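You operate a simulated robot arm through the tools that you are given. There is no shell and no other tool. Be economical: measure what you need, move in short steps, check, and stop when the job is done.

You are at the controls of a simulated robot arm. One attempt, no reset.

JOB
Put the jar marked "Wax" from the top of the white counter on the white job card there and the jar marked "Primer" on the top of the wooden table. Take the white bottle on the near end of the white counter and put it away on the lower shelf of the wooden table. Take the roll on the top of the white table and put it away on the lower shelf of the wooden table. Take the glue bottle that says "Fast" from the top of the white table and put it on top of the white cards. Fetch the red round brush from the top of the white table and stand it on the door end of the wooden table. Pull the left grey door open. Any order will do. Set down upright: jar, white bottle, glue bottle, round brush.
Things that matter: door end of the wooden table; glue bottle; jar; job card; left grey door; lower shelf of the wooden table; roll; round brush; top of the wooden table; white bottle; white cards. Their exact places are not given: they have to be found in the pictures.

The check looks at the end state, three seconds after you hand in, the way a careful person would. Anything else that was tipped, shoved, dropped, spilled or broken makes it a failure.

ROBOT AND FRAMES
A 7-joint arm with a two-finger gripper on a trunk, on a base that drives. Base frame: it is fixed to the floor where the robot stands at the start and does not move with it; the origin is under the middle of the robot, x ahead of it, y to its left, z up; the surface under the hand at the start is at about z = 860. Units: mm, rad, N and s.
With the tool pointing down near the work surface it reaches from about 320 to 760 mm from the robot's upright axis, wherever it stands. Its first joint turns from -2.897 to 2.897 rad. Places, roughly: door end of the wooden table [600, 1700, 900]; glue bottle [-1250, 1250, 750]; jar [500, 0, 1000]; job card [750, -250, 750]; left grey door [400, 0, 400]; lower shelf of the wooden table [700, 1100, 300]; roll (5x5x14 cm) [-1100, 1600, 900]; round brush [-1000, 750, 750]; top of the wooden table [700, 1100, 900]; white bottle (6x6x17 cm) [500, -200, 900]; white cards (15x12x14 cm) [-1300, 700, 900]. Payload 1.71 kg.
The TCP is the grasp point between the finger pads, 20 mm short of the fingertips. In the tool frame z runs along the fingers and y along their closing line. Largest opening 96 mm; the body of the gripper starts 113 mm behind the TCP.
Orientation is that of the tool frame in the base frame, as a unit quaternion [x, y, z, w]. With the fingers straight down and closing along the base's y, the tool's x points along the base's -x, its y along +y and its z along -z.

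CONTROLS
- The arm moves only by the tool move_arm. Its argument "targets" is a list of rows, each an object of numbers (a shift or turn left out is 0, a gripper value left out holds the last): "tx", "ty", "tz": the shift along the base's x, y, z in mm; "ax", "ay", "az": the turn, a rotation vector about the base's x, y, z in rad; "grip": the finger opening in mm, from 0 to 96. In form: [{"tx": .., "ty": .., "tz": .., "ax": .., "ay": .., "az": .., "grip": ..}, ...]. A call has 1 to 10 rows; each row shifts and turns the commanded pose from where the row before left it. A row lasts 0.2 s, in which the tool goes at most 50 mm and 0.15 rad; a call with a longer step from one row to the next is refused whole, and so is a gripper value outside its range. A pose out of reach is approached as far as the arm can. The call stops where the force on the tool passes 40 N (or 10 N more than at its start, if that is more) or the arm is blocked; 0.2 s more then pass. Each finger travels about 153 mm/s and halts on what it meets, pressing with about 33 N; the grip force reading is that of the motor and also rises with nothing between the fingers. The clock runs only during rows and for 0.2 s after the last one: add rows that do not move to give the fingers time. It gives the time, the measured TCP pose, the force on the tool (base axes), the opening and the grip force at its end, in the units of the frame above (readings bear some noise), with the torque about the TCP (base axes, N m) and any sound that the robot's microphone picked up.
- Cameras (640 x 400 px; columns grow to the right, rows downward): "scene" is now at [22.8, 173.9, 1624.6]; the picture's right is [0.31, -0.95, -0.01], its down [-0.88, -0.28, -0.39] and it looks along [0.37, 0.12, -0.92] (base axes); focal length 281 px, centre (320, 200). "wrist" rides on the gripper at [66, 14, -145] in the tool frame; the picture's right is [-0.21, 0.98, 0.00], its down [-0.88, -0.18, -0.45] and it looks along [-0.44, -0.09, 0.90] (tool axes); focal length 275 px, centre (320, 200).
- capture(camera): a new picture of that camera. No time passes.
- lift_body(by): slides the trunk up (or, below 0, down) by that many mm; the arm and the scene camera ride with it, the base frame stays. It gives what a move gives, with no picture.
- base_move(legs): drives the robot by 1 to 6 legs, each [ahead, turn to the left] in mm and rad, along the robot's own axes; the way and the turn of a leg run together, so that a leg with both is an arc; at most 1500 mm and 3.142 rad a leg. The arm and the cameras ride along, it lands a little off, and it stops where it bumps. It gives what a move gives.
- aim_head(pan, tilt): turns the head with the scene camera to pan (to the left, within 2.705 rad either way) and tilt (down, from -0.506 to 1.204), counted from straight ahead of the robot. It gives what a move gives.
- point_at(camera, pixels): for up to 12 pixels [column, row] of the newest picture of that camera ("zoom" is the newest enlarged one), the place [x, y, z] in the base frame of the surface seen there, good to about 2 mm. No time passes.
- enlarge(camera, box): a new picture of the part [left, top, right, bottom] of that camera's present view, enlarged. No time passes.
- job_done(): hands the job in; it is judged then, once.

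Work in short steps. Measure before you move; look again where a grasp or a placing could have gone wrong, and mend it. You have 131 turns and 132 pictures in all, those below and enlarged ones among them. Open the gripper and draw the arm clear of the work before you hand the job in, unless the task says otherwise; then end with one line.

The tools are called after ">>>" as name(argument=value, ...) on one line, values as JSON. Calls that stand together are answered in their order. move_arm: Moves the arm, as the interface text tells. Its arguments: {"type":"object","properties":{"targets":{"type":"array"}},"required":["targets"]} The other tools are called the same way: lift_body (by) slides the trunk up or down; base_move (legs) drives the base; aim_head (pan, tilt) turns the head that bears the scene camera; capture (camera) takes a picture; point_at (camera, pixels) gives the place of the surface under pixels of a picture; enlarge (camera, box) takes an enlarged picture of a part of a camera's view; job_done () hands the job in.

At the start:

```text
time: 0.0
tcp_pos: [430.5, 146.8, 1152.9]
ee_rot: [0.0, 1.0, 0.0, -0.001]
contact_force: [-1.1, 0.3, -0.7]
wrist_torque: [0.03, 0.0, -0.04]
finger_gap: 96.0
grasp_force: 0.1
trunk travel left (down, up): [-250.0, 136.0]
robot x, y, heading: [-0.7, -3.7, -0.002]
head pan, tilt: [0.311, 1.154]
```

scene: 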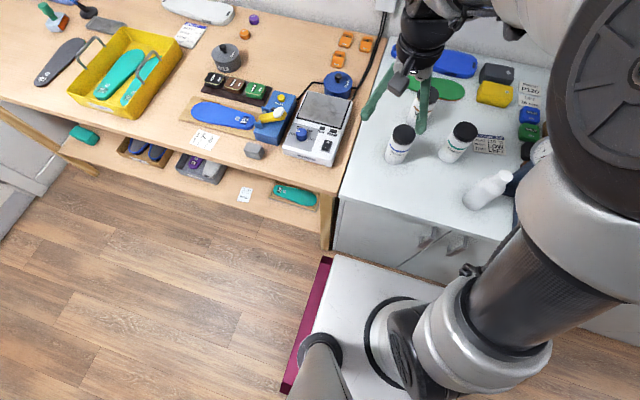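
wrist: 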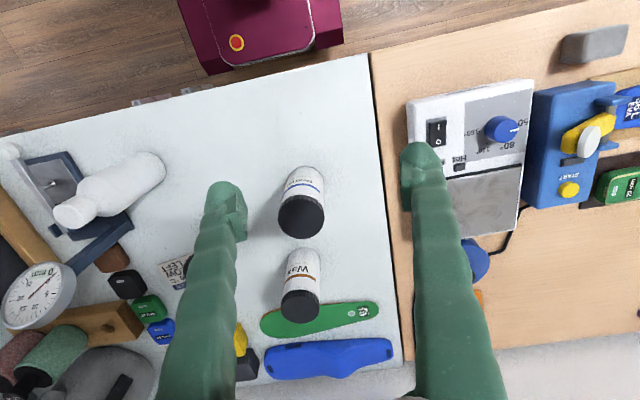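

The pictures show two jars on the white counter and the white bottle near its front edge. I look closer at the counter before moving.

>>> enlarge(camera="wrist", box=[0, 130, 400, 380])

>>> enlarge(camera="scene", box=[340, 40, 580, 260])

>>> enlarge(camera="scene", box=[0, 0, 360, 225])

```text
1.60 times, centred on (200, 255) of wrist
```

zoom: 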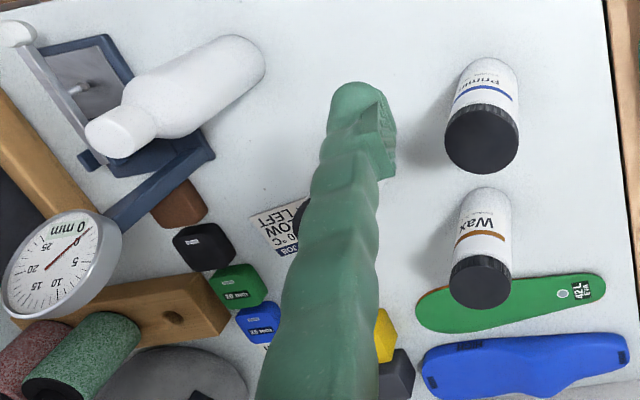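

```text
1.82 times, centred on (460, 150) of scene
```

zoom: 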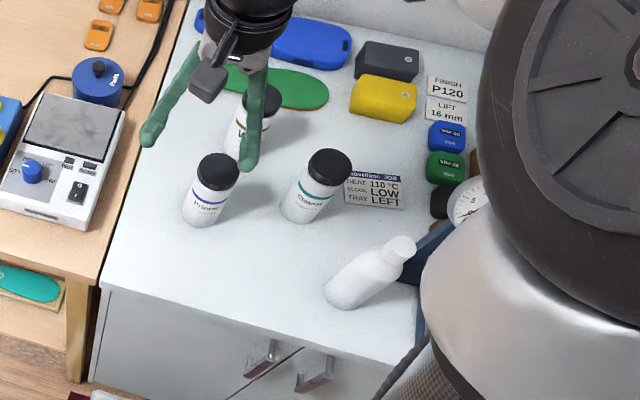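

```text
1.78 times, centred on (180, 112) of scene
```

zoom: 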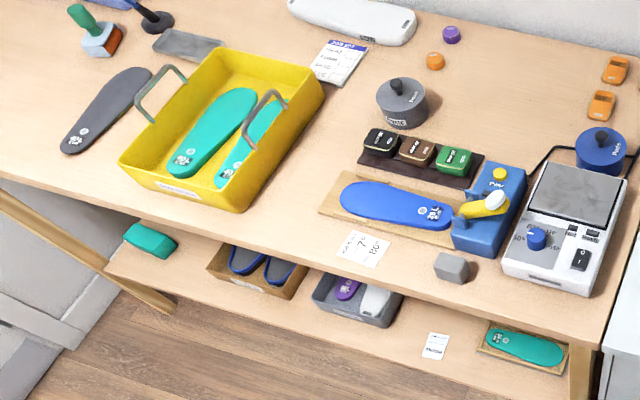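

Jars read Wax, Primer and Cleaner; the card with "JOB" lies behind the Cleaner. I measure these from the scene picture.

>>> enlarge(camera="scene", box=[340, 40, 580, 260])

>>> point_at(camera="zoom", pixels=[[218, 170], [205, 215], [262, 98], [332, 165], [300, 210], [404, 242], [352, 290], [375, 190], [255, 365], [315, 378], [402, 180], [350, 205]])

>>> point_at(camera="scene", pixels=[[253, 150], [207, 140], [245, 195], [150, 163], [295, 195], [100, 165], [230, 177], [100, 15], [275, 40], [330, 205], [250, 215], [215, 210]])

>>> aim_head(pan=1.2, tilt=0.7)

>>> capture(camera="scene")

>>> aim_head(pan=2.3, tilt=0.6)

>>> capture(camera="scene")

```text
1.82 times, centred on (460, 150) of scene
```

zoom: 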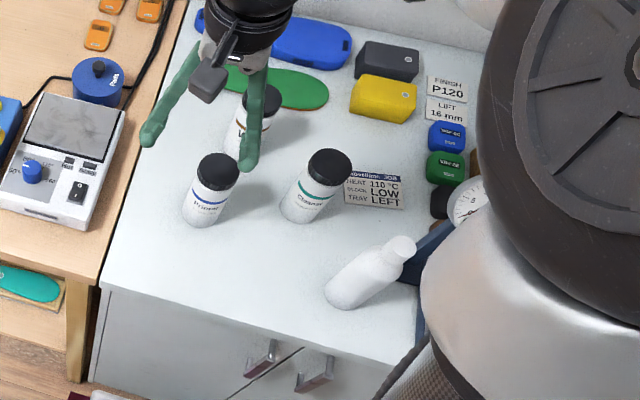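

```text
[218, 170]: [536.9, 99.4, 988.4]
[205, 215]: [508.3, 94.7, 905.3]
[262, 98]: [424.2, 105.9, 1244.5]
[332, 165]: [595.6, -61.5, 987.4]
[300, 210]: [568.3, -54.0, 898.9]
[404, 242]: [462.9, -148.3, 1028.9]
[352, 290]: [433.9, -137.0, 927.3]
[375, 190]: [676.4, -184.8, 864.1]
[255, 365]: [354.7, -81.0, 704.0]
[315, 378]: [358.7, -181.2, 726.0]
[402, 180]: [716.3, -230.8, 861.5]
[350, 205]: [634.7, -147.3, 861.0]
```

```text
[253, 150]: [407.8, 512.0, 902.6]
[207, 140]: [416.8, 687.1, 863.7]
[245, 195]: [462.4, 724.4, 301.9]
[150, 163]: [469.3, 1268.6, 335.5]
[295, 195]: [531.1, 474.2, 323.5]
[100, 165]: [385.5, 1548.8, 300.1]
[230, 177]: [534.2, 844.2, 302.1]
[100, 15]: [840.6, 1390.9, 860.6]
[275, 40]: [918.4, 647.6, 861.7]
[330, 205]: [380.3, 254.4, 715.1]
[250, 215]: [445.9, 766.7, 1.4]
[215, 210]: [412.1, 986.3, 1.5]
```

```text
time: 1.2
tcp_pos: [413.2, 146.5, 1159.3]
ee_rot: [0.001, 1.0, 0.001, 0.007]
contact_force: [1.1, 0.7, 0.0]
wrist_torque: [0.0, 0.02, -0.04]
finger_gap: 96.2
grasp_force: 0.2
trunk travel left (down, up): [-250.0, 136.0]
robot x, y, heading: [0.7, 3.1, 0.002]
head pan, tilt: [1.201, 0.7]
```

```text
125 pictures are left
```

scene: 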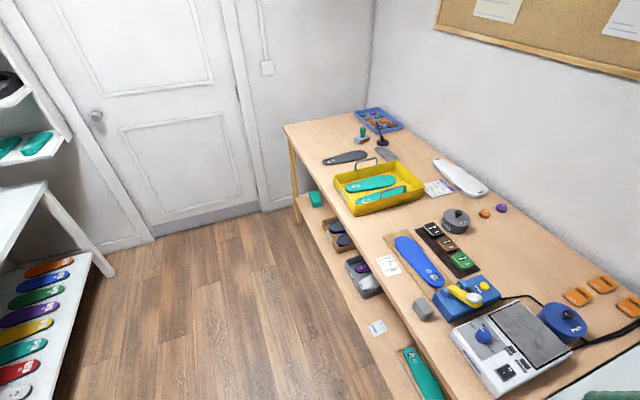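

```text
time: 2.5
tcp_pos: [413.9, 146.8, 1159.4]
ee_rot: [-0.001, 1.0, 0.0, 0.006]
contact_force: [0.7, 0.5, 0.3]
wrist_torque: [-0.02, -0.01, -0.03]
finger_gap: 96.0
grasp_force: 0.1
trunk travel left (down, up): [-250.0, 136.0]
robot x, y, heading: [1.4, 0.1, 0.002]
head pan, tilt: [2.3, 0.6]
```

```text
124 pictures are left
```

scene: 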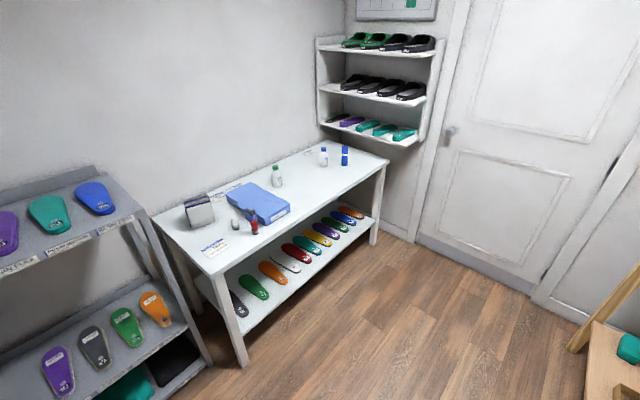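

The white table is in this view (cols 155–390). I enlarge it to identify the two glue bottles, the roll, the brush and the cards.

>>> enlarge(camera="scene", box=[170, 130, 390, 268])

>>> point_at(camera="scene", pixels=[[200, 210], [187, 205], [277, 177], [254, 226], [324, 157], [345, 156], [215, 246], [155, 215], [388, 162], [215, 275], [262, 200], [310, 155]])

```text
2.90 times, centred on (280, 199) of scene
```

zoom: 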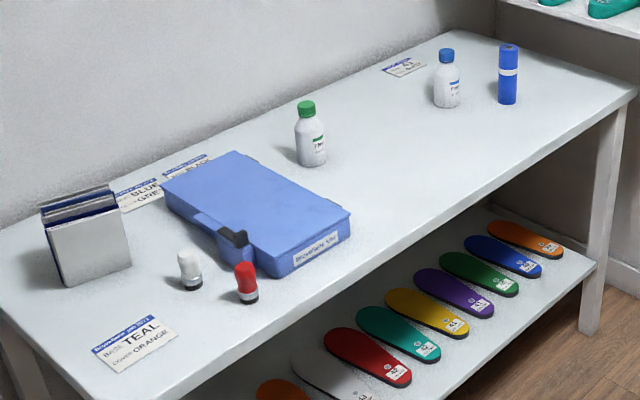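

```text
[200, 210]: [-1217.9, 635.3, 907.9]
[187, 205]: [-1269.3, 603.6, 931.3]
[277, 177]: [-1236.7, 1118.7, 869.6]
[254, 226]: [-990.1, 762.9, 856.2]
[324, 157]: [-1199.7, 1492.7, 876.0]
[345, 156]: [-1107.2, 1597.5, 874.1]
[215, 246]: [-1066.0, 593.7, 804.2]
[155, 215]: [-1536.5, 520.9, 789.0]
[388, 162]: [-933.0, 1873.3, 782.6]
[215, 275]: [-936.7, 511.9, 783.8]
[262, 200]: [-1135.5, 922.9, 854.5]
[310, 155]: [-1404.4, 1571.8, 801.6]
```

The roll (blue, [-1107,1597]), two glue bottles, red brush [-990,763] and cards block [-1220,635] are found. Back to the counter: I aim the head there and take new pictures to locate the Wax jar precisely.

>>> aim_head(pan=0.0, tilt=1.0)

>>> capture(camera="scene")

>>> capture(camera="wrist")

```text
time: 4.7
tcp_pos: [412.6, 146.2, 1159.3]
ee_rot: [-0.001, 1.0, 0.0, 0.008]
contact_force: [-0.2, 0.1, 0.7]
wrist_torque: [0.01, -0.01, -0.01]
finger_gap: 96.2
grasp_force: 0.0
trunk travel left (down, up): [-250.0, 136.0]
robot x, y, heading: [0.9, 1.6, 0.001]
head pan, tilt: [0.0, 1.0]
```

```text
122 pictures are left
```

scene: 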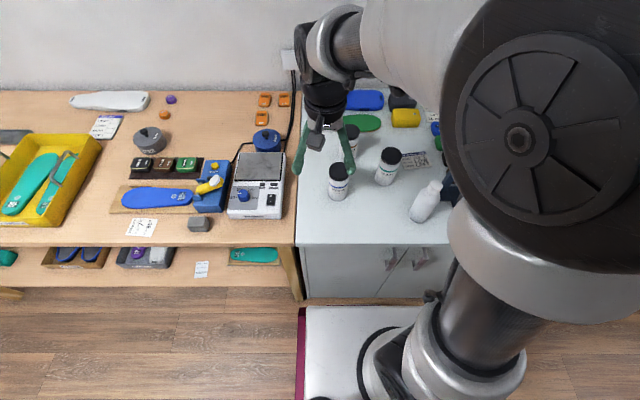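

```text
121 pictures are left
```

wrist: 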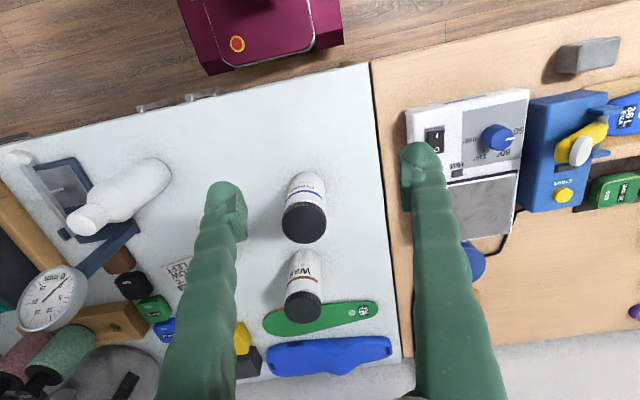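

Wax jar is at wrist (303,285), Primer at (304,205). I measure their lids, the sides and the bottle.

>>> point_at(camera="wrist", pixels=[[303, 306], [288, 306], [319, 306], [303, 296], [303, 318], [303, 222], [286, 222], [324, 222], [304, 205], [304, 240], [90, 215], [305, 178]])

>>> point_at(camera="scene", pixels=[[350, 131], [339, 172], [390, 155], [434, 186], [388, 257], [421, 258], [410, 160], [422, 165], [428, 152], [404, 153], [355, 150], [434, 205]])

>>> enlarge(camera="scene", box=[290, 80, 450, 180])

```text
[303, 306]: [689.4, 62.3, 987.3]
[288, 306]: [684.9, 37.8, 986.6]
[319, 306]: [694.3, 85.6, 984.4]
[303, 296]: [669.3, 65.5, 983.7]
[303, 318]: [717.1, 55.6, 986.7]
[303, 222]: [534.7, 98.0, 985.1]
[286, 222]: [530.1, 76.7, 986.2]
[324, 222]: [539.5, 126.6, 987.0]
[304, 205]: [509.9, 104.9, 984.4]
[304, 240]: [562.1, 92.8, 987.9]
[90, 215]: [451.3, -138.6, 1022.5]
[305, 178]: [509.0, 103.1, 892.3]
```

```text
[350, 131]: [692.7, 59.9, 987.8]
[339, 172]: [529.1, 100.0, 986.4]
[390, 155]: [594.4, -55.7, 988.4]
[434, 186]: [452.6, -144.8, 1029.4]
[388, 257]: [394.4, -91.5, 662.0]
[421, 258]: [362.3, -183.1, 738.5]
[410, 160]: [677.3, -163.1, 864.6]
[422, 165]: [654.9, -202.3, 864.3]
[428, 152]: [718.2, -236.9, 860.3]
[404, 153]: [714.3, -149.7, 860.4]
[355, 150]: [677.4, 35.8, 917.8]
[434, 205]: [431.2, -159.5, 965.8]
```

```text
4.00 times, centred on (370, 130) of scene
```

zoom: 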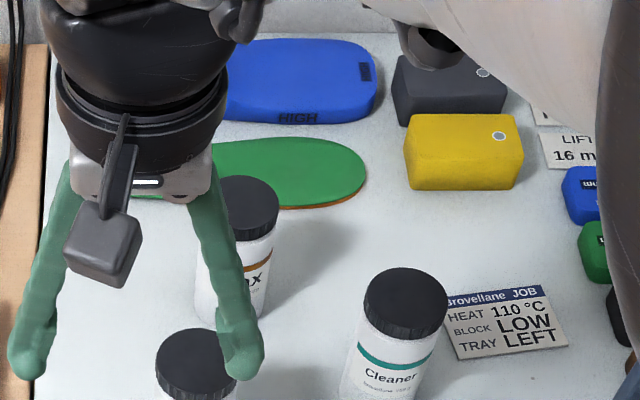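

Wax jar centre is [692,60], lid top z 986. I move above it at height.

>>> move_arm(targets=[{"tx": 28, "ty": -8.6}, {"tx": 28, "ty": -8.6}, {"tx": 28, "ty": -8.6}, {"tx": 28, "ty": -8.6}, {"tx": 28, "ty": -8.6}, {"tx": 28, "ty": -8.6}, {"tx": 28, "ty": -8.6}, {"tx": 28, "ty": -8.6}, {"tx": 28, "ty": -8.6}, {"tx": 27, "ty": -8.6}])

>>> capture(camera="wrist")

```text
time: 6.8
tcp_pos: [694.5, 60.0, 1161.2]
ee_rot: [0.0, 1.0, 0.0, 0.006]
contact_force: [-0.2, 0.4, -0.4]
wrist_torque: [0.04, 0.02, -0.03]
finger_gap: 96.0
grasp_force: 0.1
trunk travel left (down, up): [-250.0, 136.0]
robot x, y, heading: [-1.0, 2.7, -0.002]
head pan, tilt: [0.0, 1.0]
```

```text
119 pictures are left
```

wrist: 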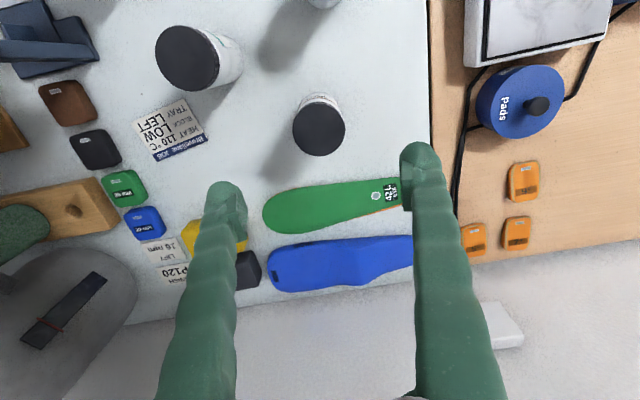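

The jar is at wrist (319,130); the JOB card at (170,130). I check the jar centre and card corners from here.

>>> point_at(camera="wrist", pixels=[[295, 128], [344, 128], [319, 106], [319, 154], [137, 120], [180, 99], [206, 143], [156, 160], [170, 130], [188, 52], [265, 210], [320, 186]])

```text
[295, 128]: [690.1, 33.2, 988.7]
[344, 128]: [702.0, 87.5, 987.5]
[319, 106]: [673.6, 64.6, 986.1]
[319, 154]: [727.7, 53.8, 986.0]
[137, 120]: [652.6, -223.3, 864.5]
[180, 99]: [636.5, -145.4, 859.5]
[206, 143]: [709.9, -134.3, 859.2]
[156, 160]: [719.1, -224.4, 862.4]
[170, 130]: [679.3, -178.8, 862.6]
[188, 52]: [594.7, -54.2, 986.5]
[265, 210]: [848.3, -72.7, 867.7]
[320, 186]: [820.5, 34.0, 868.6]
```

Jar centre ≈[698,60], card centre ≈[680,-182]. I descend to z≈935 and close.

>>> move_arm(targets=[{"tx": 4, "tz": -40}, {"tz": -40}, {"tz": -40}, {"tz": -40}, {"tz": -40}, {"tz": -26}, {}])

>>> move_arm(targets=[{"grip": 40}, {"grip": 40}, {"grip": 40}])

```text
time: 8.4
tcp_pos: [697.7, 61.3, 933.9]
ee_rot: [0.0, 1.0, 0.0, 0.007]
contact_force: [0.7, -0.5, 0.6]
wrist_torque: [-0.01, 0.0, 0.01]
finger_gap: 96.0
grasp_force: 0.0
trunk travel left (down, up): [-250.0, 136.0]
robot x, y, heading: [-1.3, 1.2, -0.002]
head pan, tilt: [0.0, 1.0]
```

```text
time: 9.2
tcp_pos: [699.5, 60.5, 933.0]
ee_rot: [0.0, 1.0, 0.0, 0.007]
contact_force: [0.5, -1.3, 0.4]
wrist_torque: [-0.01, -0.06, -0.04]
finger_gap: 68.8
grasp_force: 33.3
trunk travel left (down, up): [-250.0, 136.0]
robot x, y, heading: [0.1, 0.5, -0.005]
head pan, tilt: [0.0, 1.0]
```

Gripped at 68.8 mm with 33 N. I lift 160 mm and carry toward the card.

>>> move_arm(targets=[{"tz": 40}, {"tz": 40}, {"tz": 40}, {"tz": 40}, {"ty": -40}, {"tx": -4, "ty": -40}, {"tx": -5, "ty": -40}, {"tx": -5, "ty": -40}, {"tx": -5, "ty": -40}, {"ty": -42.5}])

>>> capture(camera="wrist")

>>> capture(camera="scene")

```text
time: 11.4
tcp_pos: [676.5, -184.2, 1091.3]
ee_rot: [0.0, 1.0, 0.001, 0.007]
contact_force: [0.2, -0.3, -3.4]
wrist_torque: [0.02, 0.03, 0.01]
finger_gap: 68.7
grasp_force: 33.0
trunk travel left (down, up): [-250.0, 136.0]
robot x, y, heading: [-0.8, -1.1, -0.003]
head pan, tilt: [0.0, 1.0]
```

```text
118 pictures are left
```

wrist: 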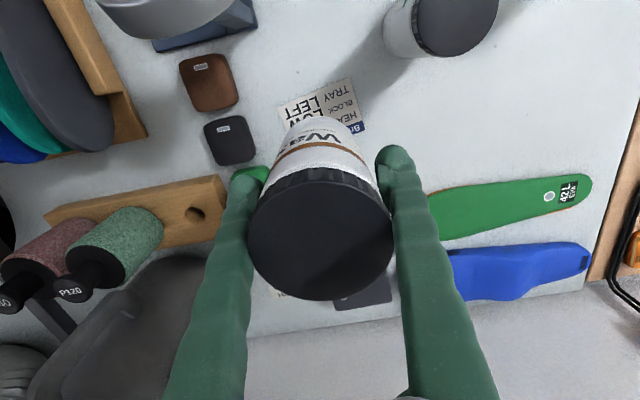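

```text
117 pictures are left
```

scene: 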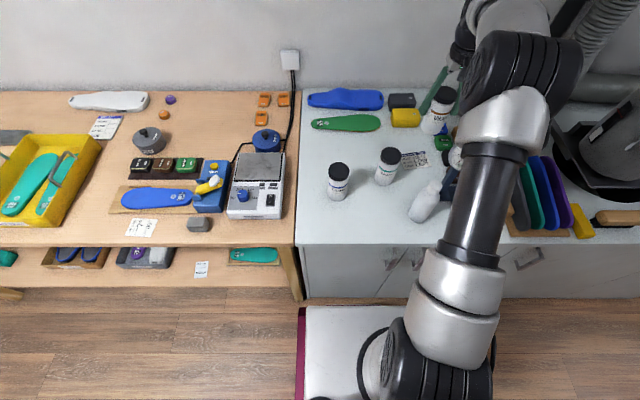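

The jar is over the card, bottom clear. I shift 3 mm and lower to the grasp height (TCP 935), then release.

>>> move_arm(targets=[{"tx": 3, "ty": 2, "tz": -40}, {"tz": -40}, {"tz": -40}, {"tz": -25}, {"tz": -6}, {"tz": -4}, {}])

```text
time: 13.1
tcp_pos: [681.0, -179.6, 937.8]
ee_rot: [0.0, 1.0, 0.0, 0.007]
contact_force: [-0.2, 0.0, -3.4]
wrist_torque: [0.02, 0.01, 0.02]
finger_gap: 68.9
grasp_force: 32.9
trunk travel left (down, up): [-250.0, 136.0]
robot x, y, heading: [2.7, -0.5, -0.002]
head pan, tilt: [0.0, 1.0]
```

Force still shows the jar's weight, so it hangs a few mm up. I lower until contact shows.

>>> move_arm(targets=[{"tz": -2}, {"tz": -2}, {}])

```text
time: 13.8
tcp_pos: [679.4, -180.3, 936.8]
ee_rot: [0.001, 1.0, 0.0, 0.008]
contact_force: [0.6, -0.4, 14.2]
wrist_torque: [0.11, 0.04, 0.01]
finger_gap: 68.9
grasp_force: 33.1
trunk travel left (down, up): [-250.0, 136.0]
robot x, y, heading: [2.3, 1.0, -0.003]
head pan, tilt: [0.0, 1.0]
```

Contact at 14 N: the jar rests on the card. I open and draw straight up.

>>> move_arm(targets=[{"tz": 1, "grip": 88}, {"grip": 88}, {"grip": 88}, {"tz": 40}, {"tz": 40}, {"tz": 40}, {"tz": 40}, {"tz": 40}])

>>> capture(camera="wrist")

```text
time: 15.7
tcp_pos: [680.6, -179.4, 1135.7]
ee_rot: [0.0, 1.0, 0.0, 0.006]
contact_force: [-0.9, 0.8, 0.5]
wrist_torque: [0.01, -0.05, 0.02]
finger_gap: 87.9
grasp_force: 0.0
trunk travel left (down, up): [-250.0, 136.0]
robot x, y, heading: [-0.0, -1.9, 0.002]
head pan, tilt: [0.0, 1.0]
```

```text
116 pictures are left
```

wrist: 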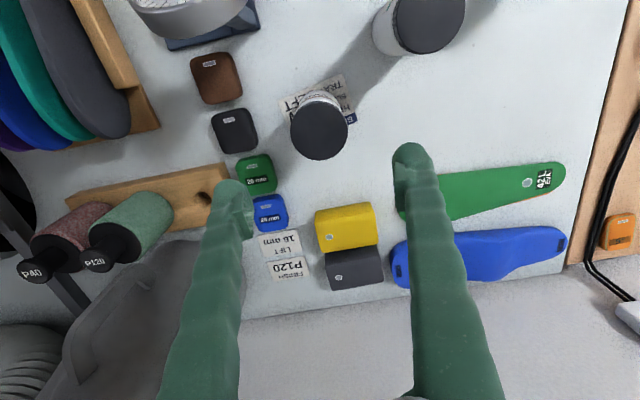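

The Wax jar stands on its card. Next the Primer jar: I look for a free spot on the wooden table and measure candidates in the scene view.

>>> capture(camera="scene")

>>> point_at(camera="scene", pixels=[[215, 115], [215, 140], [235, 110], [110, 150], [112, 170], [258, 230], [170, 225], [110, 230], [295, 240], [300, 100], [338, 172], [230, 155]])

```text
115 pictures are left
```

scene: 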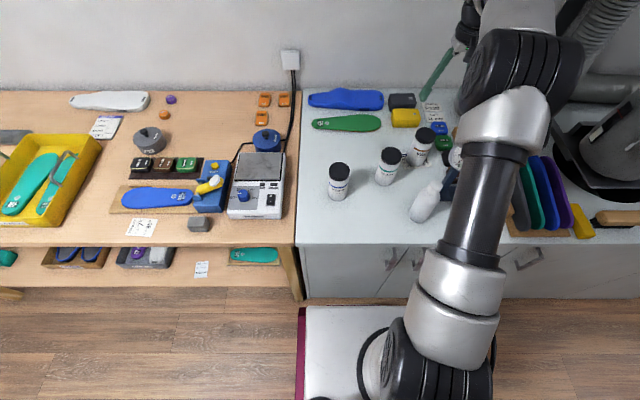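

```text
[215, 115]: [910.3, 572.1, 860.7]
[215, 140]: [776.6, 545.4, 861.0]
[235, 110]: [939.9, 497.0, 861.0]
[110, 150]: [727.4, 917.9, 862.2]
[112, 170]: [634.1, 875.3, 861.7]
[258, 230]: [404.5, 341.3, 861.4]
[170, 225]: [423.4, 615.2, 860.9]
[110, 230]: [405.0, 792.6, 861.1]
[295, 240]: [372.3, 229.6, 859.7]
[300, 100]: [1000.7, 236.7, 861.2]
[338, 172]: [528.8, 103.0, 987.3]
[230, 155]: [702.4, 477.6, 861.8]
```

Primer centre ≈[535,100]; a free place on the wood is around [745,510]. I move above Primer.

>>> move_arm(targets=[{"tx": -18, "ty": 35, "grip": 96}, {"tx": -18, "ty": 35}, {"tx": -18, "ty": 35}, {"tx": -18, "ty": 35}, {"tx": -18, "ty": 35}, {"tx": -18, "ty": 35}, {"tx": -18, "ty": 35}, {"tx": -19, "ty": 34.5}, {}])

>>> point_at(camera="scene", pixels=[[312, 308], [303, 315], [302, 345], [360, 309], [330, 310], [298, 390]])

>>> capture(camera="wrist")

```text
time: 17.6
tcp_pos: [534.6, 99.5, 1131.9]
ee_rot: [0.0, 1.0, 0.0, 0.007]
contact_force: [-1.0, -0.3, -0.3]
wrist_torque: [0.01, 0.01, 0.02]
finger_gap: 95.9
grasp_force: 0.1
trunk travel left (down, up): [-250.0, 136.0]
robot x, y, heading: [1.2, 0.4, -0.001]
head pan, tilt: [0.0, 1.0]
```

```text
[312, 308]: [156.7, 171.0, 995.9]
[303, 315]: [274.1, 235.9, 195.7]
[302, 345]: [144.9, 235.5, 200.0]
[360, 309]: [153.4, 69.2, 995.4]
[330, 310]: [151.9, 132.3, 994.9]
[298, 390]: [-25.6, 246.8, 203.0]
```

```text
114 pictures are left
```

wrist: 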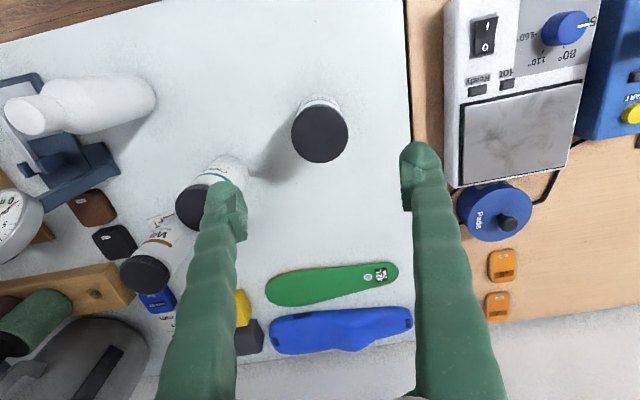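

Primer at (319,134), same picture place as for Wax (good alignment). I descend to z≈937 and close.

>>> move_arm(targets=[{"tx": 2, "tz": -40}, {"tz": -40}, {"tz": -40}, {"tz": -40}, {"tz": -35}, {}, {"grip": 40}, {"grip": 40}, {"grip": 40}])

```text
time: 19.6
tcp_pos: [535.2, 101.9, 938.7]
ee_rot: [-0.001, 1.0, -0.001, 0.007]
contact_force: [-1.9, -1.0, 4.1]
wrist_torque: [0.11, 0.12, 0.06]
finger_gap: 69.3
grasp_force: 32.5
trunk travel left (down, up): [-250.0, 136.0]
robot x, y, heading: [1.1, -0.8, -0.002]
head pan, tilt: [0.0, 1.0]
```

Gripped Primer. I lift it to z≈1140 and bring it in to [450, 0] for the drive.

>>> move_arm(targets=[{"tz": 40}, {"tz": 40}, {"tz": 40}, {"tz": 40}, {"tz": 40}, {"tx": -25, "ty": -30}, {"tx": -25, "ty": -30}, {"tx": -25, "ty": -30}])

>>> base_move(legs=[[-220, 0], [0, 1.571], [510, 0], [0, -1.571], [180, 0]])

>>> aim_head(pan=0.0, tilt=1.0)

>>> capture(camera="scene")

>>> capture(camera="wrist")

```text
time: 21.4
tcp_pos: [462.8, 13.9, 1140.9]
ee_rot: [0.0, 1.0, 0.0, 0.007]
contact_force: [-0.6, -0.6, -3.3]
wrist_torque: [0.0, -0.02, 0.0]
finger_gap: 69.2
grasp_force: 33.2
trunk travel left (down, up): [-250.0, 136.0]
robot x, y, heading: [-1.3, -0.7, 0.001]
head pan, tilt: [0.0, 1.0]
```

```text
time: 36.2
tcp_pos: [426.4, 533.9, 1136.1]
ee_rot: [-0.011, 1.0, 0.0, 0.002]
contact_force: [1.6, 0.0, -3.7]
wrist_torque: [0.03, 0.09, -0.01]
finger_gap: 68.9
grasp_force: 32.8
trunk travel left (down, up): [-250.0, 136.0]
robot x, y, heading: [-43.6, 508.4, 0.024]
head pan, tilt: [0.0, 1.0]
```

```text
time: 36.8
tcp_pos: [410.6, 533.7, 1141.4]
ee_rot: [-0.012, 1.0, 0.0, 0.009]
contact_force: [-0.1, -0.2, -3.6]
wrist_torque: [0.01, -0.04, 0.04]
finger_gap: 69.0
grasp_force: 32.8
trunk travel left (down, up): [-250.0, 136.0]
robot x, y, heading: [-44.5, 507.4, 0.031]
head pan, tilt: [0.0, 1.0]
```

```text
113 pictures are left
```

scene: 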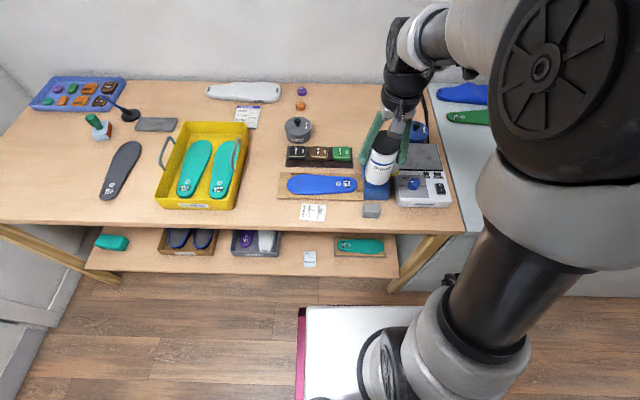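

```text
112 pictures are left
```

wrist: 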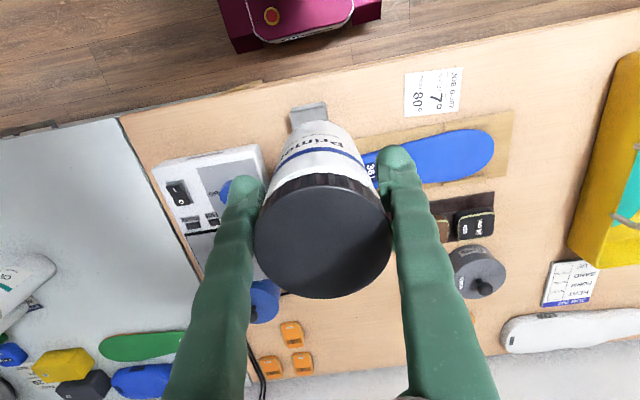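

The robot stands at [-44,507]. I drive 80 mm closer so the free spot (scene ~(345,120)) comes in reach, and measure around it.

>>> base_move(legs=[[80, 0]])

>>> capture(camera="scene")

>>> point_at(camera="scene", pixels=[[340, 135], [345, 118], [350, 150], [312, 140], [360, 130], [310, 125]])

```text
time: 37.9
tcp_pos: [463.5, 534.3, 1151.9]
ee_rot: [-0.013, 1.0, 0.0, 0.021]
contact_force: [1.8, -0.1, -3.8]
wrist_torque: [0.01, 0.17, -0.02]
finger_gap: 69.2
grasp_force: 32.6
trunk travel left (down, up): [-250.0, 136.0]
robot x, y, heading: [31.5, 511.6, 0.023]
head pan, tilt: [0.0, 1.0]
```

```text
111 pictures are left
```

scene: 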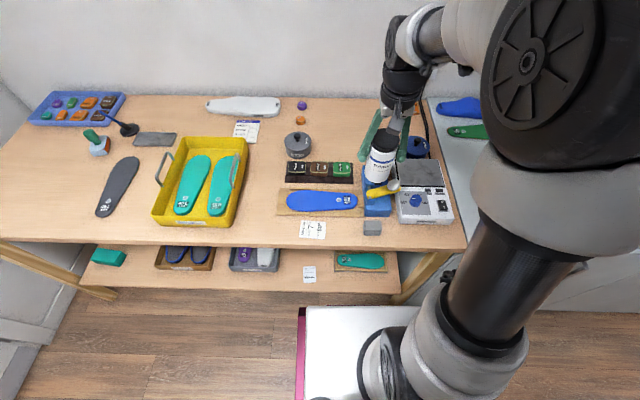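

```text
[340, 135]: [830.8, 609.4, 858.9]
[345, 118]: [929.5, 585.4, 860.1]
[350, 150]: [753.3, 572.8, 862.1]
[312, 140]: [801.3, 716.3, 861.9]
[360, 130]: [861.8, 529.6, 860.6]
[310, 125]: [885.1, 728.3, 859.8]
```

A clear spot is [770,560] (bare wood around scene (348,148)). I carry the jar there at height.

>>> move_arm(targets=[{"tx": 38, "ty": 3}, {"tx": 38, "ty": 3}, {"tx": 38, "ty": 3}, {"tx": 38, "ty": 3}, {"tx": 38, "ty": 3}, {"tx": 38, "ty": 3}, {"tx": 38, "ty": 3}, {"tx": 38, "ty": 3}, {}])

>>> capture(camera="wrist")

>>> capture(camera="scene")

```text
time: 39.9
tcp_pos: [782.1, 563.9, 1146.6]
ee_rot: [-0.012, 1.0, 0.0, 0.01]
contact_force: [-0.3, 0.8, -3.1]
wrist_torque: [0.02, 0.01, -0.01]
finger_gap: 69.0
grasp_force: 33.1
out of reach, approached as far as the arm can: row 8
trunk travel left (down, up): [-250.0, 136.0]
robot x, y, heading: [36.6, 510.0, 0.023]
head pan, tilt: [0.0, 1.0]
```

```text
110 pictures are left
```

wrist: 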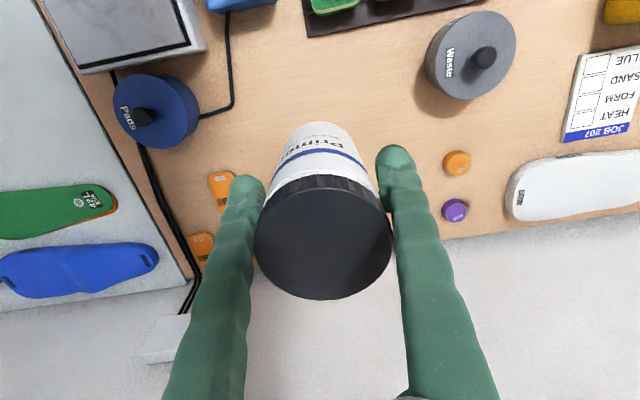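

```text
109 pictures are left
```

scene: 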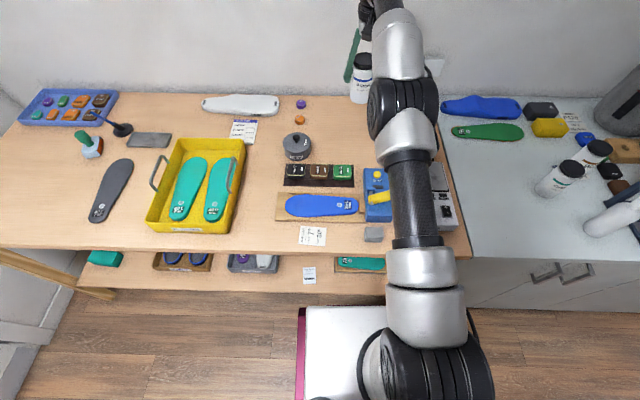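

Area below is bare wood. I pull back 15 mm to stay in reach and lower to about z 945.

>>> move_arm(targets=[{"tx": -15, "tz": -40}, {"tz": -40}, {"tz": -40}, {"tz": -40}, {"tz": -35}, {}])

```text
time: 40.4
tcp_pos: [744.4, 564.2, 1129.5]
ee_rot: [-0.012, 0.999, 0.002, 0.034]
contact_force: [-1.4, -0.9, -5.3]
wrist_torque: [-0.02, -0.06, 0.02]
finger_gap: 69.2
grasp_force: 33.4
trunk travel left (down, up): [-250.0, 136.0]
robot x, y, heading: [32.8, 512.9, 0.026]
head pan, tilt: [0.0, 1.0]
stopped in row 2: the arm was blocked; the commanded pose is now the measured one
```

The arm stalled near its reach limit and tilted ~0.07 rad. I straighten the tool and see whether it moves freely.

>>> move_arm(targets=[{"ay": 0.03}, {"ay": 0.036}, {}])

```text
time: 41.0
tcp_pos: [729.5, 563.5, 1143.3]
ee_rot: [-0.013, 1.0, 0.002, 0.015]
contact_force: [-1.3, 0.2, -2.5]
wrist_torque: [0.01, -0.12, -0.02]
finger_gap: 69.2
grasp_force: 32.7
trunk travel left (down, up): [-250.0, 136.0]
robot x, y, heading: [30.1, 507.7, 0.022]
head pan, tilt: [0.0, 1.0]
stopped in row 2: the arm was blocked; the commanded pose is now the measured one
```

I check with a still row what the pose settles to.

>>> move_arm(targets=[{}, {}, {"tz": -10}])

>>> capture(camera="scene")

```text
time: 41.8
tcp_pos: [731.8, 563.2, 1130.3]
ee_rot: [-0.012, 1.0, 0.002, 0.013]
contact_force: [0.2, 0.4, -2.5]
wrist_torque: [-0.01, 0.0, 0.04]
finger_gap: 68.8
grasp_force: 33.3
trunk travel left (down, up): [-250.0, 136.0]
robot x, y, heading: [34.0, 509.5, 0.026]
head pan, tilt: [0.0, 1.0]
```

```text
108 pictures are left
```

scene: 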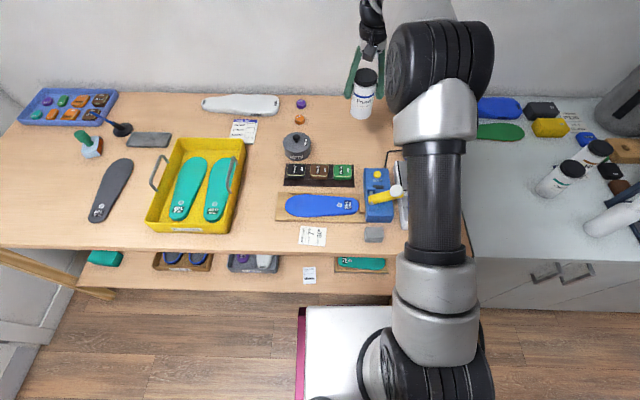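

The elbow had swung; now it moves freely. I straighten and lower in smaller steps.

>>> move_arm(targets=[{"tz": -20, "ay": 0.02}, {"tz": -20}, {"tz": -20}, {"tz": -20}, {"tx": 10, "tz": -15}, {"tx": 10, "tz": -15}, {"tx": 8}, {}])

```text
time: 43.6
tcp_pos: [742.8, 563.2, 1033.4]
ee_rot: [-0.013, 1.0, 0.001, 0.013]
contact_force: [-1.0, 0.2, -3.3]
wrist_torque: [0.04, -0.09, -0.01]
finger_gap: 68.9
grasp_force: 32.9
trunk travel left (down, up): [-250.0, 136.0]
robot x, y, heading: [34.3, 511.0, 0.024]
head pan, tilt: [0.0, 1.0]
stopped in row 8: the arm was blocked; the commanded pose is now the measured one
```

The arm won't extend much past x=743 here. I check whether the jar fits at this x by measuring the tray's and blue box's back edges.

>>> capture(camera="wrist")

>>> point_at(camera="scene", pixels=[[350, 165], [354, 175], [345, 168], [376, 170], [366, 170], [356, 158], [385, 170]])

```text
107 pictures are left
```

wrist: 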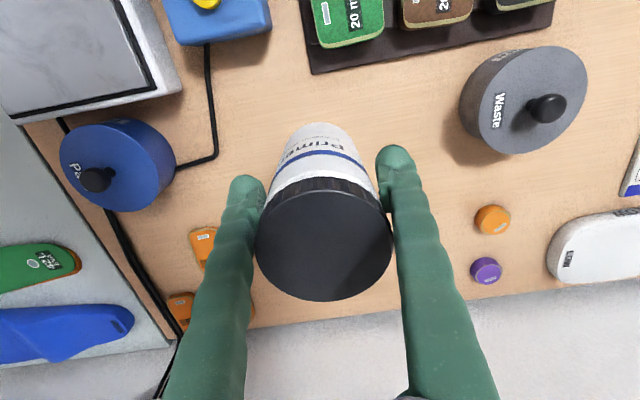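

```text
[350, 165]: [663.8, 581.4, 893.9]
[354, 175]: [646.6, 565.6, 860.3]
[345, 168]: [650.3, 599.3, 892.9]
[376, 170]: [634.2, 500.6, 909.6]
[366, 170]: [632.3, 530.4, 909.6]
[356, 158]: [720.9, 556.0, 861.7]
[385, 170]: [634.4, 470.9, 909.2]
```

The tray's back edge is near x 690 and the jar's front at 708, so it fits. I lower to z≈945.

>>> move_arm(targets=[{"tz": -20}, {"tz": -20}, {"tz": -20}, {"tz": -20}, {"tz": -6}, {}])

```text
time: 45.0
tcp_pos: [746.2, 563.8, 945.0]
ee_rot: [-0.012, 1.0, 0.002, 0.01]
contact_force: [-0.1, 0.0, -3.5]
wrist_torque: [0.0, 0.04, -0.02]
finger_gap: 69.0
grasp_force: 33.3
trunk travel left (down, up): [-250.0, 136.0]
robot x, y, heading: [31.1, 511.3, 0.025]
head pan, tilt: [0.0, 1.0]
```

Still hanging (-3.5 N). I feel for the table in 2 mm steps.

>>> move_arm(targets=[{"tz": -2}, {"tz": -2}, {"tz": -1.5}, {}])

```text
time: 46.0
tcp_pos: [746.8, 562.8, 938.3]
ee_rot: [-0.012, 1.0, 0.003, 0.01]
contact_force: [-0.2, -0.7, -1.2]
wrist_torque: [0.04, 0.04, 0.0]
finger_gap: 69.0
grasp_force: 33.0
trunk travel left (down, up): [-250.0, 136.0]
robot x, y, heading: [37.7, 511.0, 0.027]
head pan, tilt: [0.0, 1.0]
```

Weight is being taken up. One more mm, then release and rise.

>>> move_arm(targets=[{"tz": -1.5}, {}, {"grip": 88}, {"grip": 88}, {"grip": 88}, {"tz": 30}, {"tz": 30}, {"tz": 30}, {"tz": 30}, {"tz": 30}])

>>> capture(camera="scene")

>>> capture(camera="wrist")

```text
time: 48.2
tcp_pos: [746.9, 564.6, 1088.5]
ee_rot: [-0.012, 1.0, 0.002, 0.01]
contact_force: [-0.3, 0.5, 1.0]
wrist_torque: [0.0, -0.02, 0.01]
finger_gap: 87.9
grasp_force: 0.1
trunk travel left (down, up): [-250.0, 136.0]
robot x, y, heading: [33.4, 510.7, 0.028]
head pan, tilt: [0.0, 1.0]
```

```text
106 pictures are left
```

scene: 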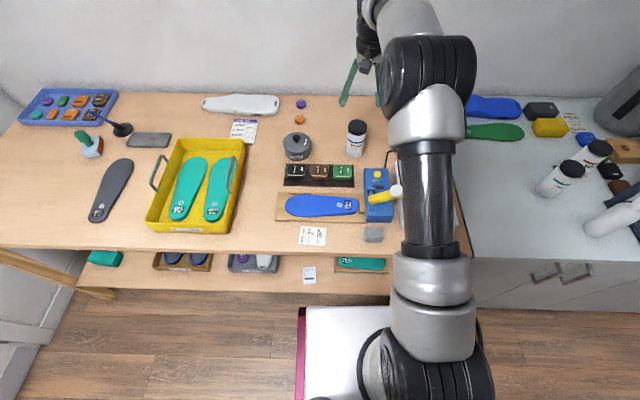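

```text
105 pictures are left
```

wrist: 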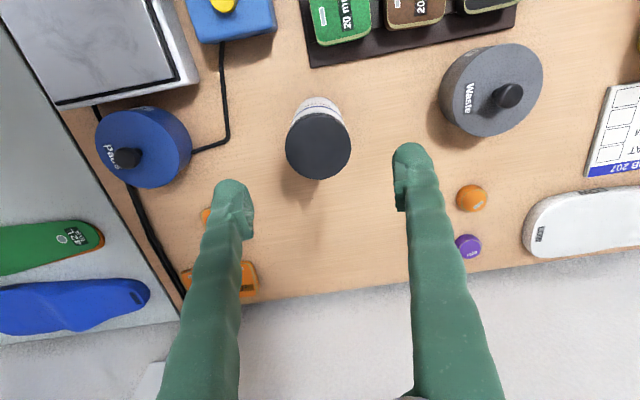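

Primer stands free. While here I measure the lower-shelf free spots, the door handles and the bottle.

>>> point_at(camera="scene", pixels=[[290, 270], [325, 275], [325, 262], [290, 258], [325, 290], [218, 268], [138, 265], [545, 268], [577, 268], [608, 215], [470, 275], [309, 275]])

>>> enlarge(camera="scene", box=[440, 220, 640, 345])

```text
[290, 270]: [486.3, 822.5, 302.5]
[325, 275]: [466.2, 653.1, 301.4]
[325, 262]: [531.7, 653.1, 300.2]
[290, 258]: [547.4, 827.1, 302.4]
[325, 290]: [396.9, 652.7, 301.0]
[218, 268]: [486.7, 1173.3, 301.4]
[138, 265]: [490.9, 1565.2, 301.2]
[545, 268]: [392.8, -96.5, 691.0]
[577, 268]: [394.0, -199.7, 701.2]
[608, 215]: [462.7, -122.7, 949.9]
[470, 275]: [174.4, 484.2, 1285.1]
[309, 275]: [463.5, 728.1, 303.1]
```

```text
3.20 times, centred on (540, 282) of scene
```

zoom: 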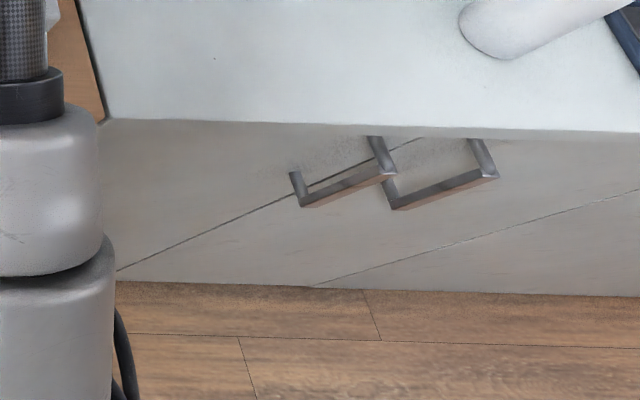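

Left door handle is near [360,-85,700]; a shelf gap for the bottle is at y≈812, and one for the roll at y≈1565. I now retract the arm.

>>> move_arm(targets=[{"tx": -25, "tz": 20}, {"tx": -35, "tz": 15}, {"tx": -40, "tz": 15, "ty": -5}, {"tx": -40, "ty": -5}, {"tx": -40, "ty": -5}, {"tx": -40, "ty": -5}, {"tx": -40}, {"tx": -30}, {}])

>>> base_move(legs=[[-220, 0], [0, 1.545], [-610, 0], [0, -1.571]])

>>> aim_head(pan=-0.1, tilt=0.8)

>>> capture(camera="scene")

>>> capture(camera="wrist")

```text
time: 50.2
tcp_pos: [455.2, 543.2, 1135.0]
ee_rot: [-0.013, 1.0, 0.002, 0.01]
contact_force: [-0.4, -0.1, 0.6]
wrist_torque: [-0.01, 0.01, 0.0]
finger_gap: 88.1
grasp_force: 0.1
trunk travel left (down, up): [-250.0, 136.0]
robot x, y, heading: [33.9, 514.5, 0.03]
head pan, tilt: [0.0, 1.0]
```

```text
time: 64.4
tcp_pos: [246.9, -81.8, 1135.5]
ee_rot: [-0.009, 1.0, 0.002, 0.01]
contact_force: [0.2, -0.5, -0.4]
wrist_torque: [0.01, -0.02, -0.01]
finger_gap: 88.0
grasp_force: 0.1
trunk travel left (down, up): [-250.0, 136.0]
robot x, y, heading: [-175.5, -107.1, 0.023]
head pan, tilt: [0.0, 1.0]
```

```text
time: 65.1
tcp_pos: [227.2, -81.6, 1141.6]
ee_rot: [-0.009, 1.0, 0.002, 0.019]
contact_force: [1.2, -0.5, 0.1]
wrist_torque: [0.01, -0.05, 0.0]
finger_gap: 88.0
grasp_force: 0.2
trunk travel left (down, up): [-250.0, 136.0]
robot x, y, heading: [-175.7, -106.8, 0.022]
head pan, tilt: [-0.099, 0.799]
```

```text
103 pictures are left
```

scene: 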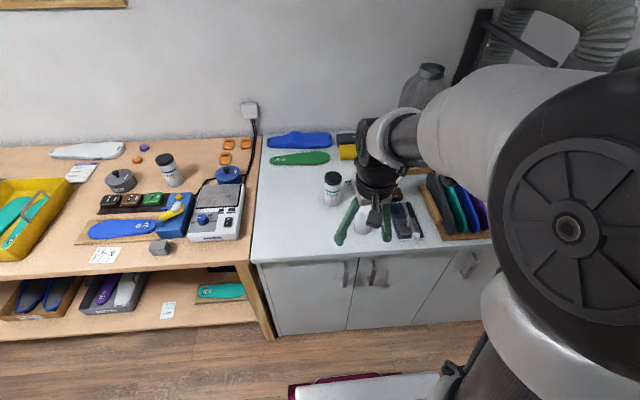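

```text
102 pictures are left
```

wrist: 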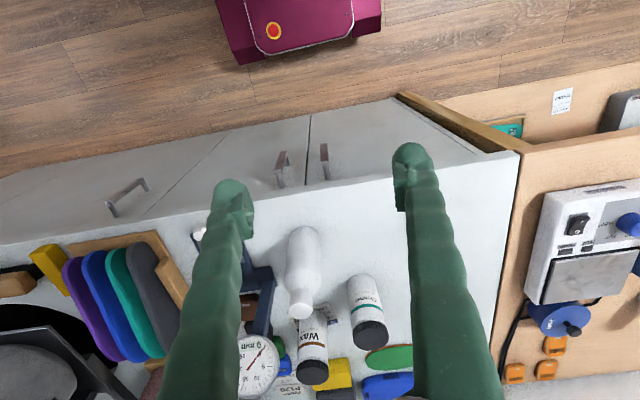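

The cabinet has three doors; the left one has its handle at wrist (324,160), hinge at the left. I measure bottle and handle.

>>> point_at(camera="wrist", pixels=[[301, 312], [290, 260], [316, 260], [303, 250], [303, 235], [322, 145], [326, 178], [324, 160], [309, 150], [340, 155], [400, 100], [255, 262]])

>>> enlarge(camera="scene", box=[250, 200, 450, 340])

>>> point_at(camera="zoom", pixels=[[305, 205], [300, 260], [315, 210], [320, 250], [40, 220], [385, 210], [382, 270], [250, 300]])

```text
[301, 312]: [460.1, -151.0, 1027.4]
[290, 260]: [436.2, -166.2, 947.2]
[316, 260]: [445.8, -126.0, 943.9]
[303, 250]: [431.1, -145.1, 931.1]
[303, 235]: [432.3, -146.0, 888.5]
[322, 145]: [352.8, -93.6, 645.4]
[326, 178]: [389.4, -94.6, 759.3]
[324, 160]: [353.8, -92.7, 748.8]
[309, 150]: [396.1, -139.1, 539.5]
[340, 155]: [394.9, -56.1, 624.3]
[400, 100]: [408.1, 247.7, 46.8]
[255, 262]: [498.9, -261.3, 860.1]
```

```text
2.86 times, centred on (350, 270) of scene
```

zoom: 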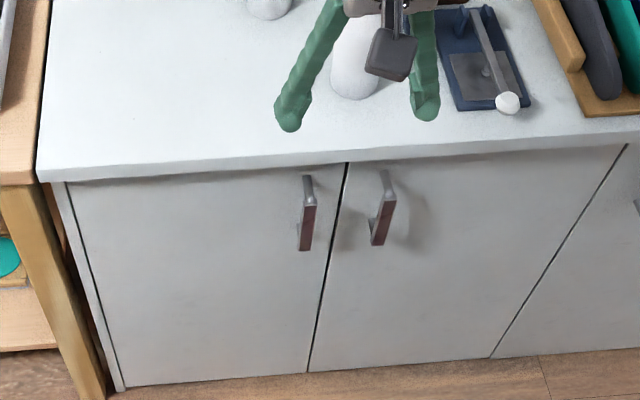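

```text
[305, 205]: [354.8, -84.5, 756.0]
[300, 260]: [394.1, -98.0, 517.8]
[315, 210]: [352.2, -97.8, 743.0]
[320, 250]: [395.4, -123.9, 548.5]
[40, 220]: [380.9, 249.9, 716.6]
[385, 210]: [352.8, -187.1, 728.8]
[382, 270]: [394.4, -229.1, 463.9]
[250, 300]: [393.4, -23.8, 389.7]
```

Bottle centre is ≈[461,-148], base z 861, cap top ~1031. I tilt the tool 45° forward and come to a point in front of and above the body.

>>> move_arm(targets=[{"tx": 24, "ty": -11, "tz": -20, "ay": -0.131, "grip": 96}, {"tx": 24, "ty": -11, "tz": -20, "ay": -0.131}, {"tx": 24, "ty": -11, "tz": -20, "ay": -0.131}, {"tx": 24, "ty": -11, "tz": -20, "ay": -0.131}, {"tx": 24, "ty": -11, "tz": -20, "ay": -0.131}, {"tx": 24, "ty": -11, "tz": -20, "ay": -0.131}, {}])

>>> capture(camera="wrist")

>>> capture(camera="scene")

```text
time: 66.7
tcp_pos: [372.2, -146.9, 1019.1]
ee_rot: [-0.01, 0.916, -0.001, 0.4]
contact_force: [-0.3, 0.9, 1.0]
wrist_torque: [-0.03, -0.02, 0.01]
finger_gap: 95.9
grasp_force: 0.0
trunk travel left (down, up): [-250.0, 136.0]
robot x, y, heading: [-169.3, -101.9, 0.019]
head pan, tilt: [-0.099, 0.799]
```

```text
100 pictures are left
```

wrist: 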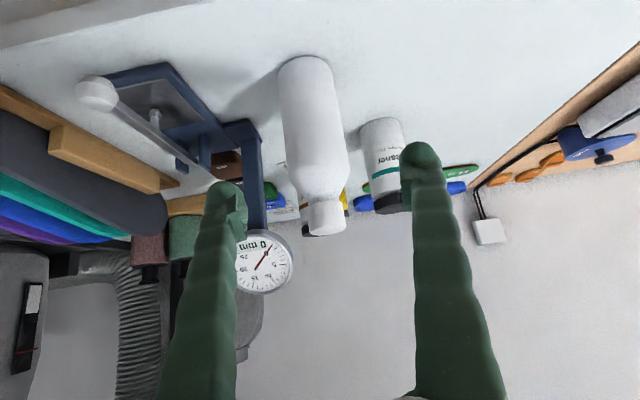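

```text
99 pictures are left
```

scene: 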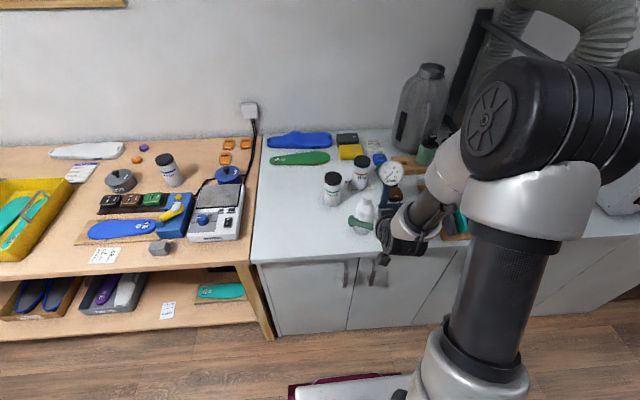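

The bottle lies between the fingers; a thickness-gauge stand is close on its right. I measure the stand's nearest parts and the bottle again.

>>> point_at(camera="wrist", pixels=[[248, 130], [258, 200], [235, 125], [195, 110], [265, 262], [285, 110], [335, 110], [308, 75], [325, 230], [308, 230], [345, 230], [98, 93]])

```text
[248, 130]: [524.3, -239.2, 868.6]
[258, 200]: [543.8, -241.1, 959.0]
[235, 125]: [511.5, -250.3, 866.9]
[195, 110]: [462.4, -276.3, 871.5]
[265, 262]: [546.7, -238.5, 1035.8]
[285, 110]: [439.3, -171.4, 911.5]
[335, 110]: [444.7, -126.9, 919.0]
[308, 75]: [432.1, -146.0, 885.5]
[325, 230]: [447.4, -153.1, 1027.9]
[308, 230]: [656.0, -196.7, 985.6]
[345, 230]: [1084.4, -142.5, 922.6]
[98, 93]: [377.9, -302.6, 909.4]
```

Clearances are good. I advance along the tool axis to the bottle at z≈935 and close.

>>> move_arm(targets=[{"tx": 18, "tz": -17, "grip": 88}, {"tx": 18, "tz": -17}, {"tx": 18, "ty": -1, "tz": -17}, {"tx": 18, "ty": -1, "tz": -17}, {"tx": 17, "tz": -15}, {}, {"grip": 30}, {"grip": 30}, {"grip": 30}])

```text
time: 68.7
tcp_pos: [462.6, -149.4, 940.1]
ee_rot: [-0.009, 0.916, -0.002, 0.4]
contact_force: [-0.7, -0.9, 2.8]
wrist_torque: [0.06, -0.02, 0.01]
finger_gap: 60.2
grasp_force: 33.1
trunk travel left (down, up): [-250.0, 136.0]
robot x, y, heading: [-175.7, -104.7, 0.019]
head pan, tilt: [-0.099, 0.799]
```

Bottle gripped at 60.2 mm. I lift 80 mm and draw back from the counter.

>>> move_arm(targets=[{"tz": 20}, {"tz": 30}, {"tz": 30}, {"tx": -30, "tz": 10}, {"tx": -30, "tz": 10}, {"tx": -30}, {"tx": -30}, {"tx": -30}, {}])

>>> capture(camera="wrist")

```text
time: 70.7
tcp_pos: [325.5, -152.3, 1043.1]
ee_rot: [-0.01, 0.915, -0.002, 0.404]
contact_force: [0.7, -0.3, -2.3]
wrist_torque: [0.0, -0.02, -0.01]
finger_gap: 60.3
grasp_force: 32.9
out of reach, approached as far as the arm can: row 8
trunk travel left (down, up): [-250.0, 136.0]
robot x, y, heading: [-174.0, -97.7, 0.016]
head pan, tilt: [-0.099, 0.799]
```

```text
98 pictures are left
```

wrist: 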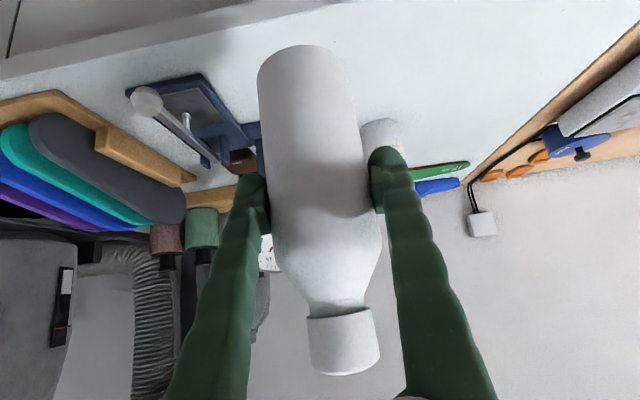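

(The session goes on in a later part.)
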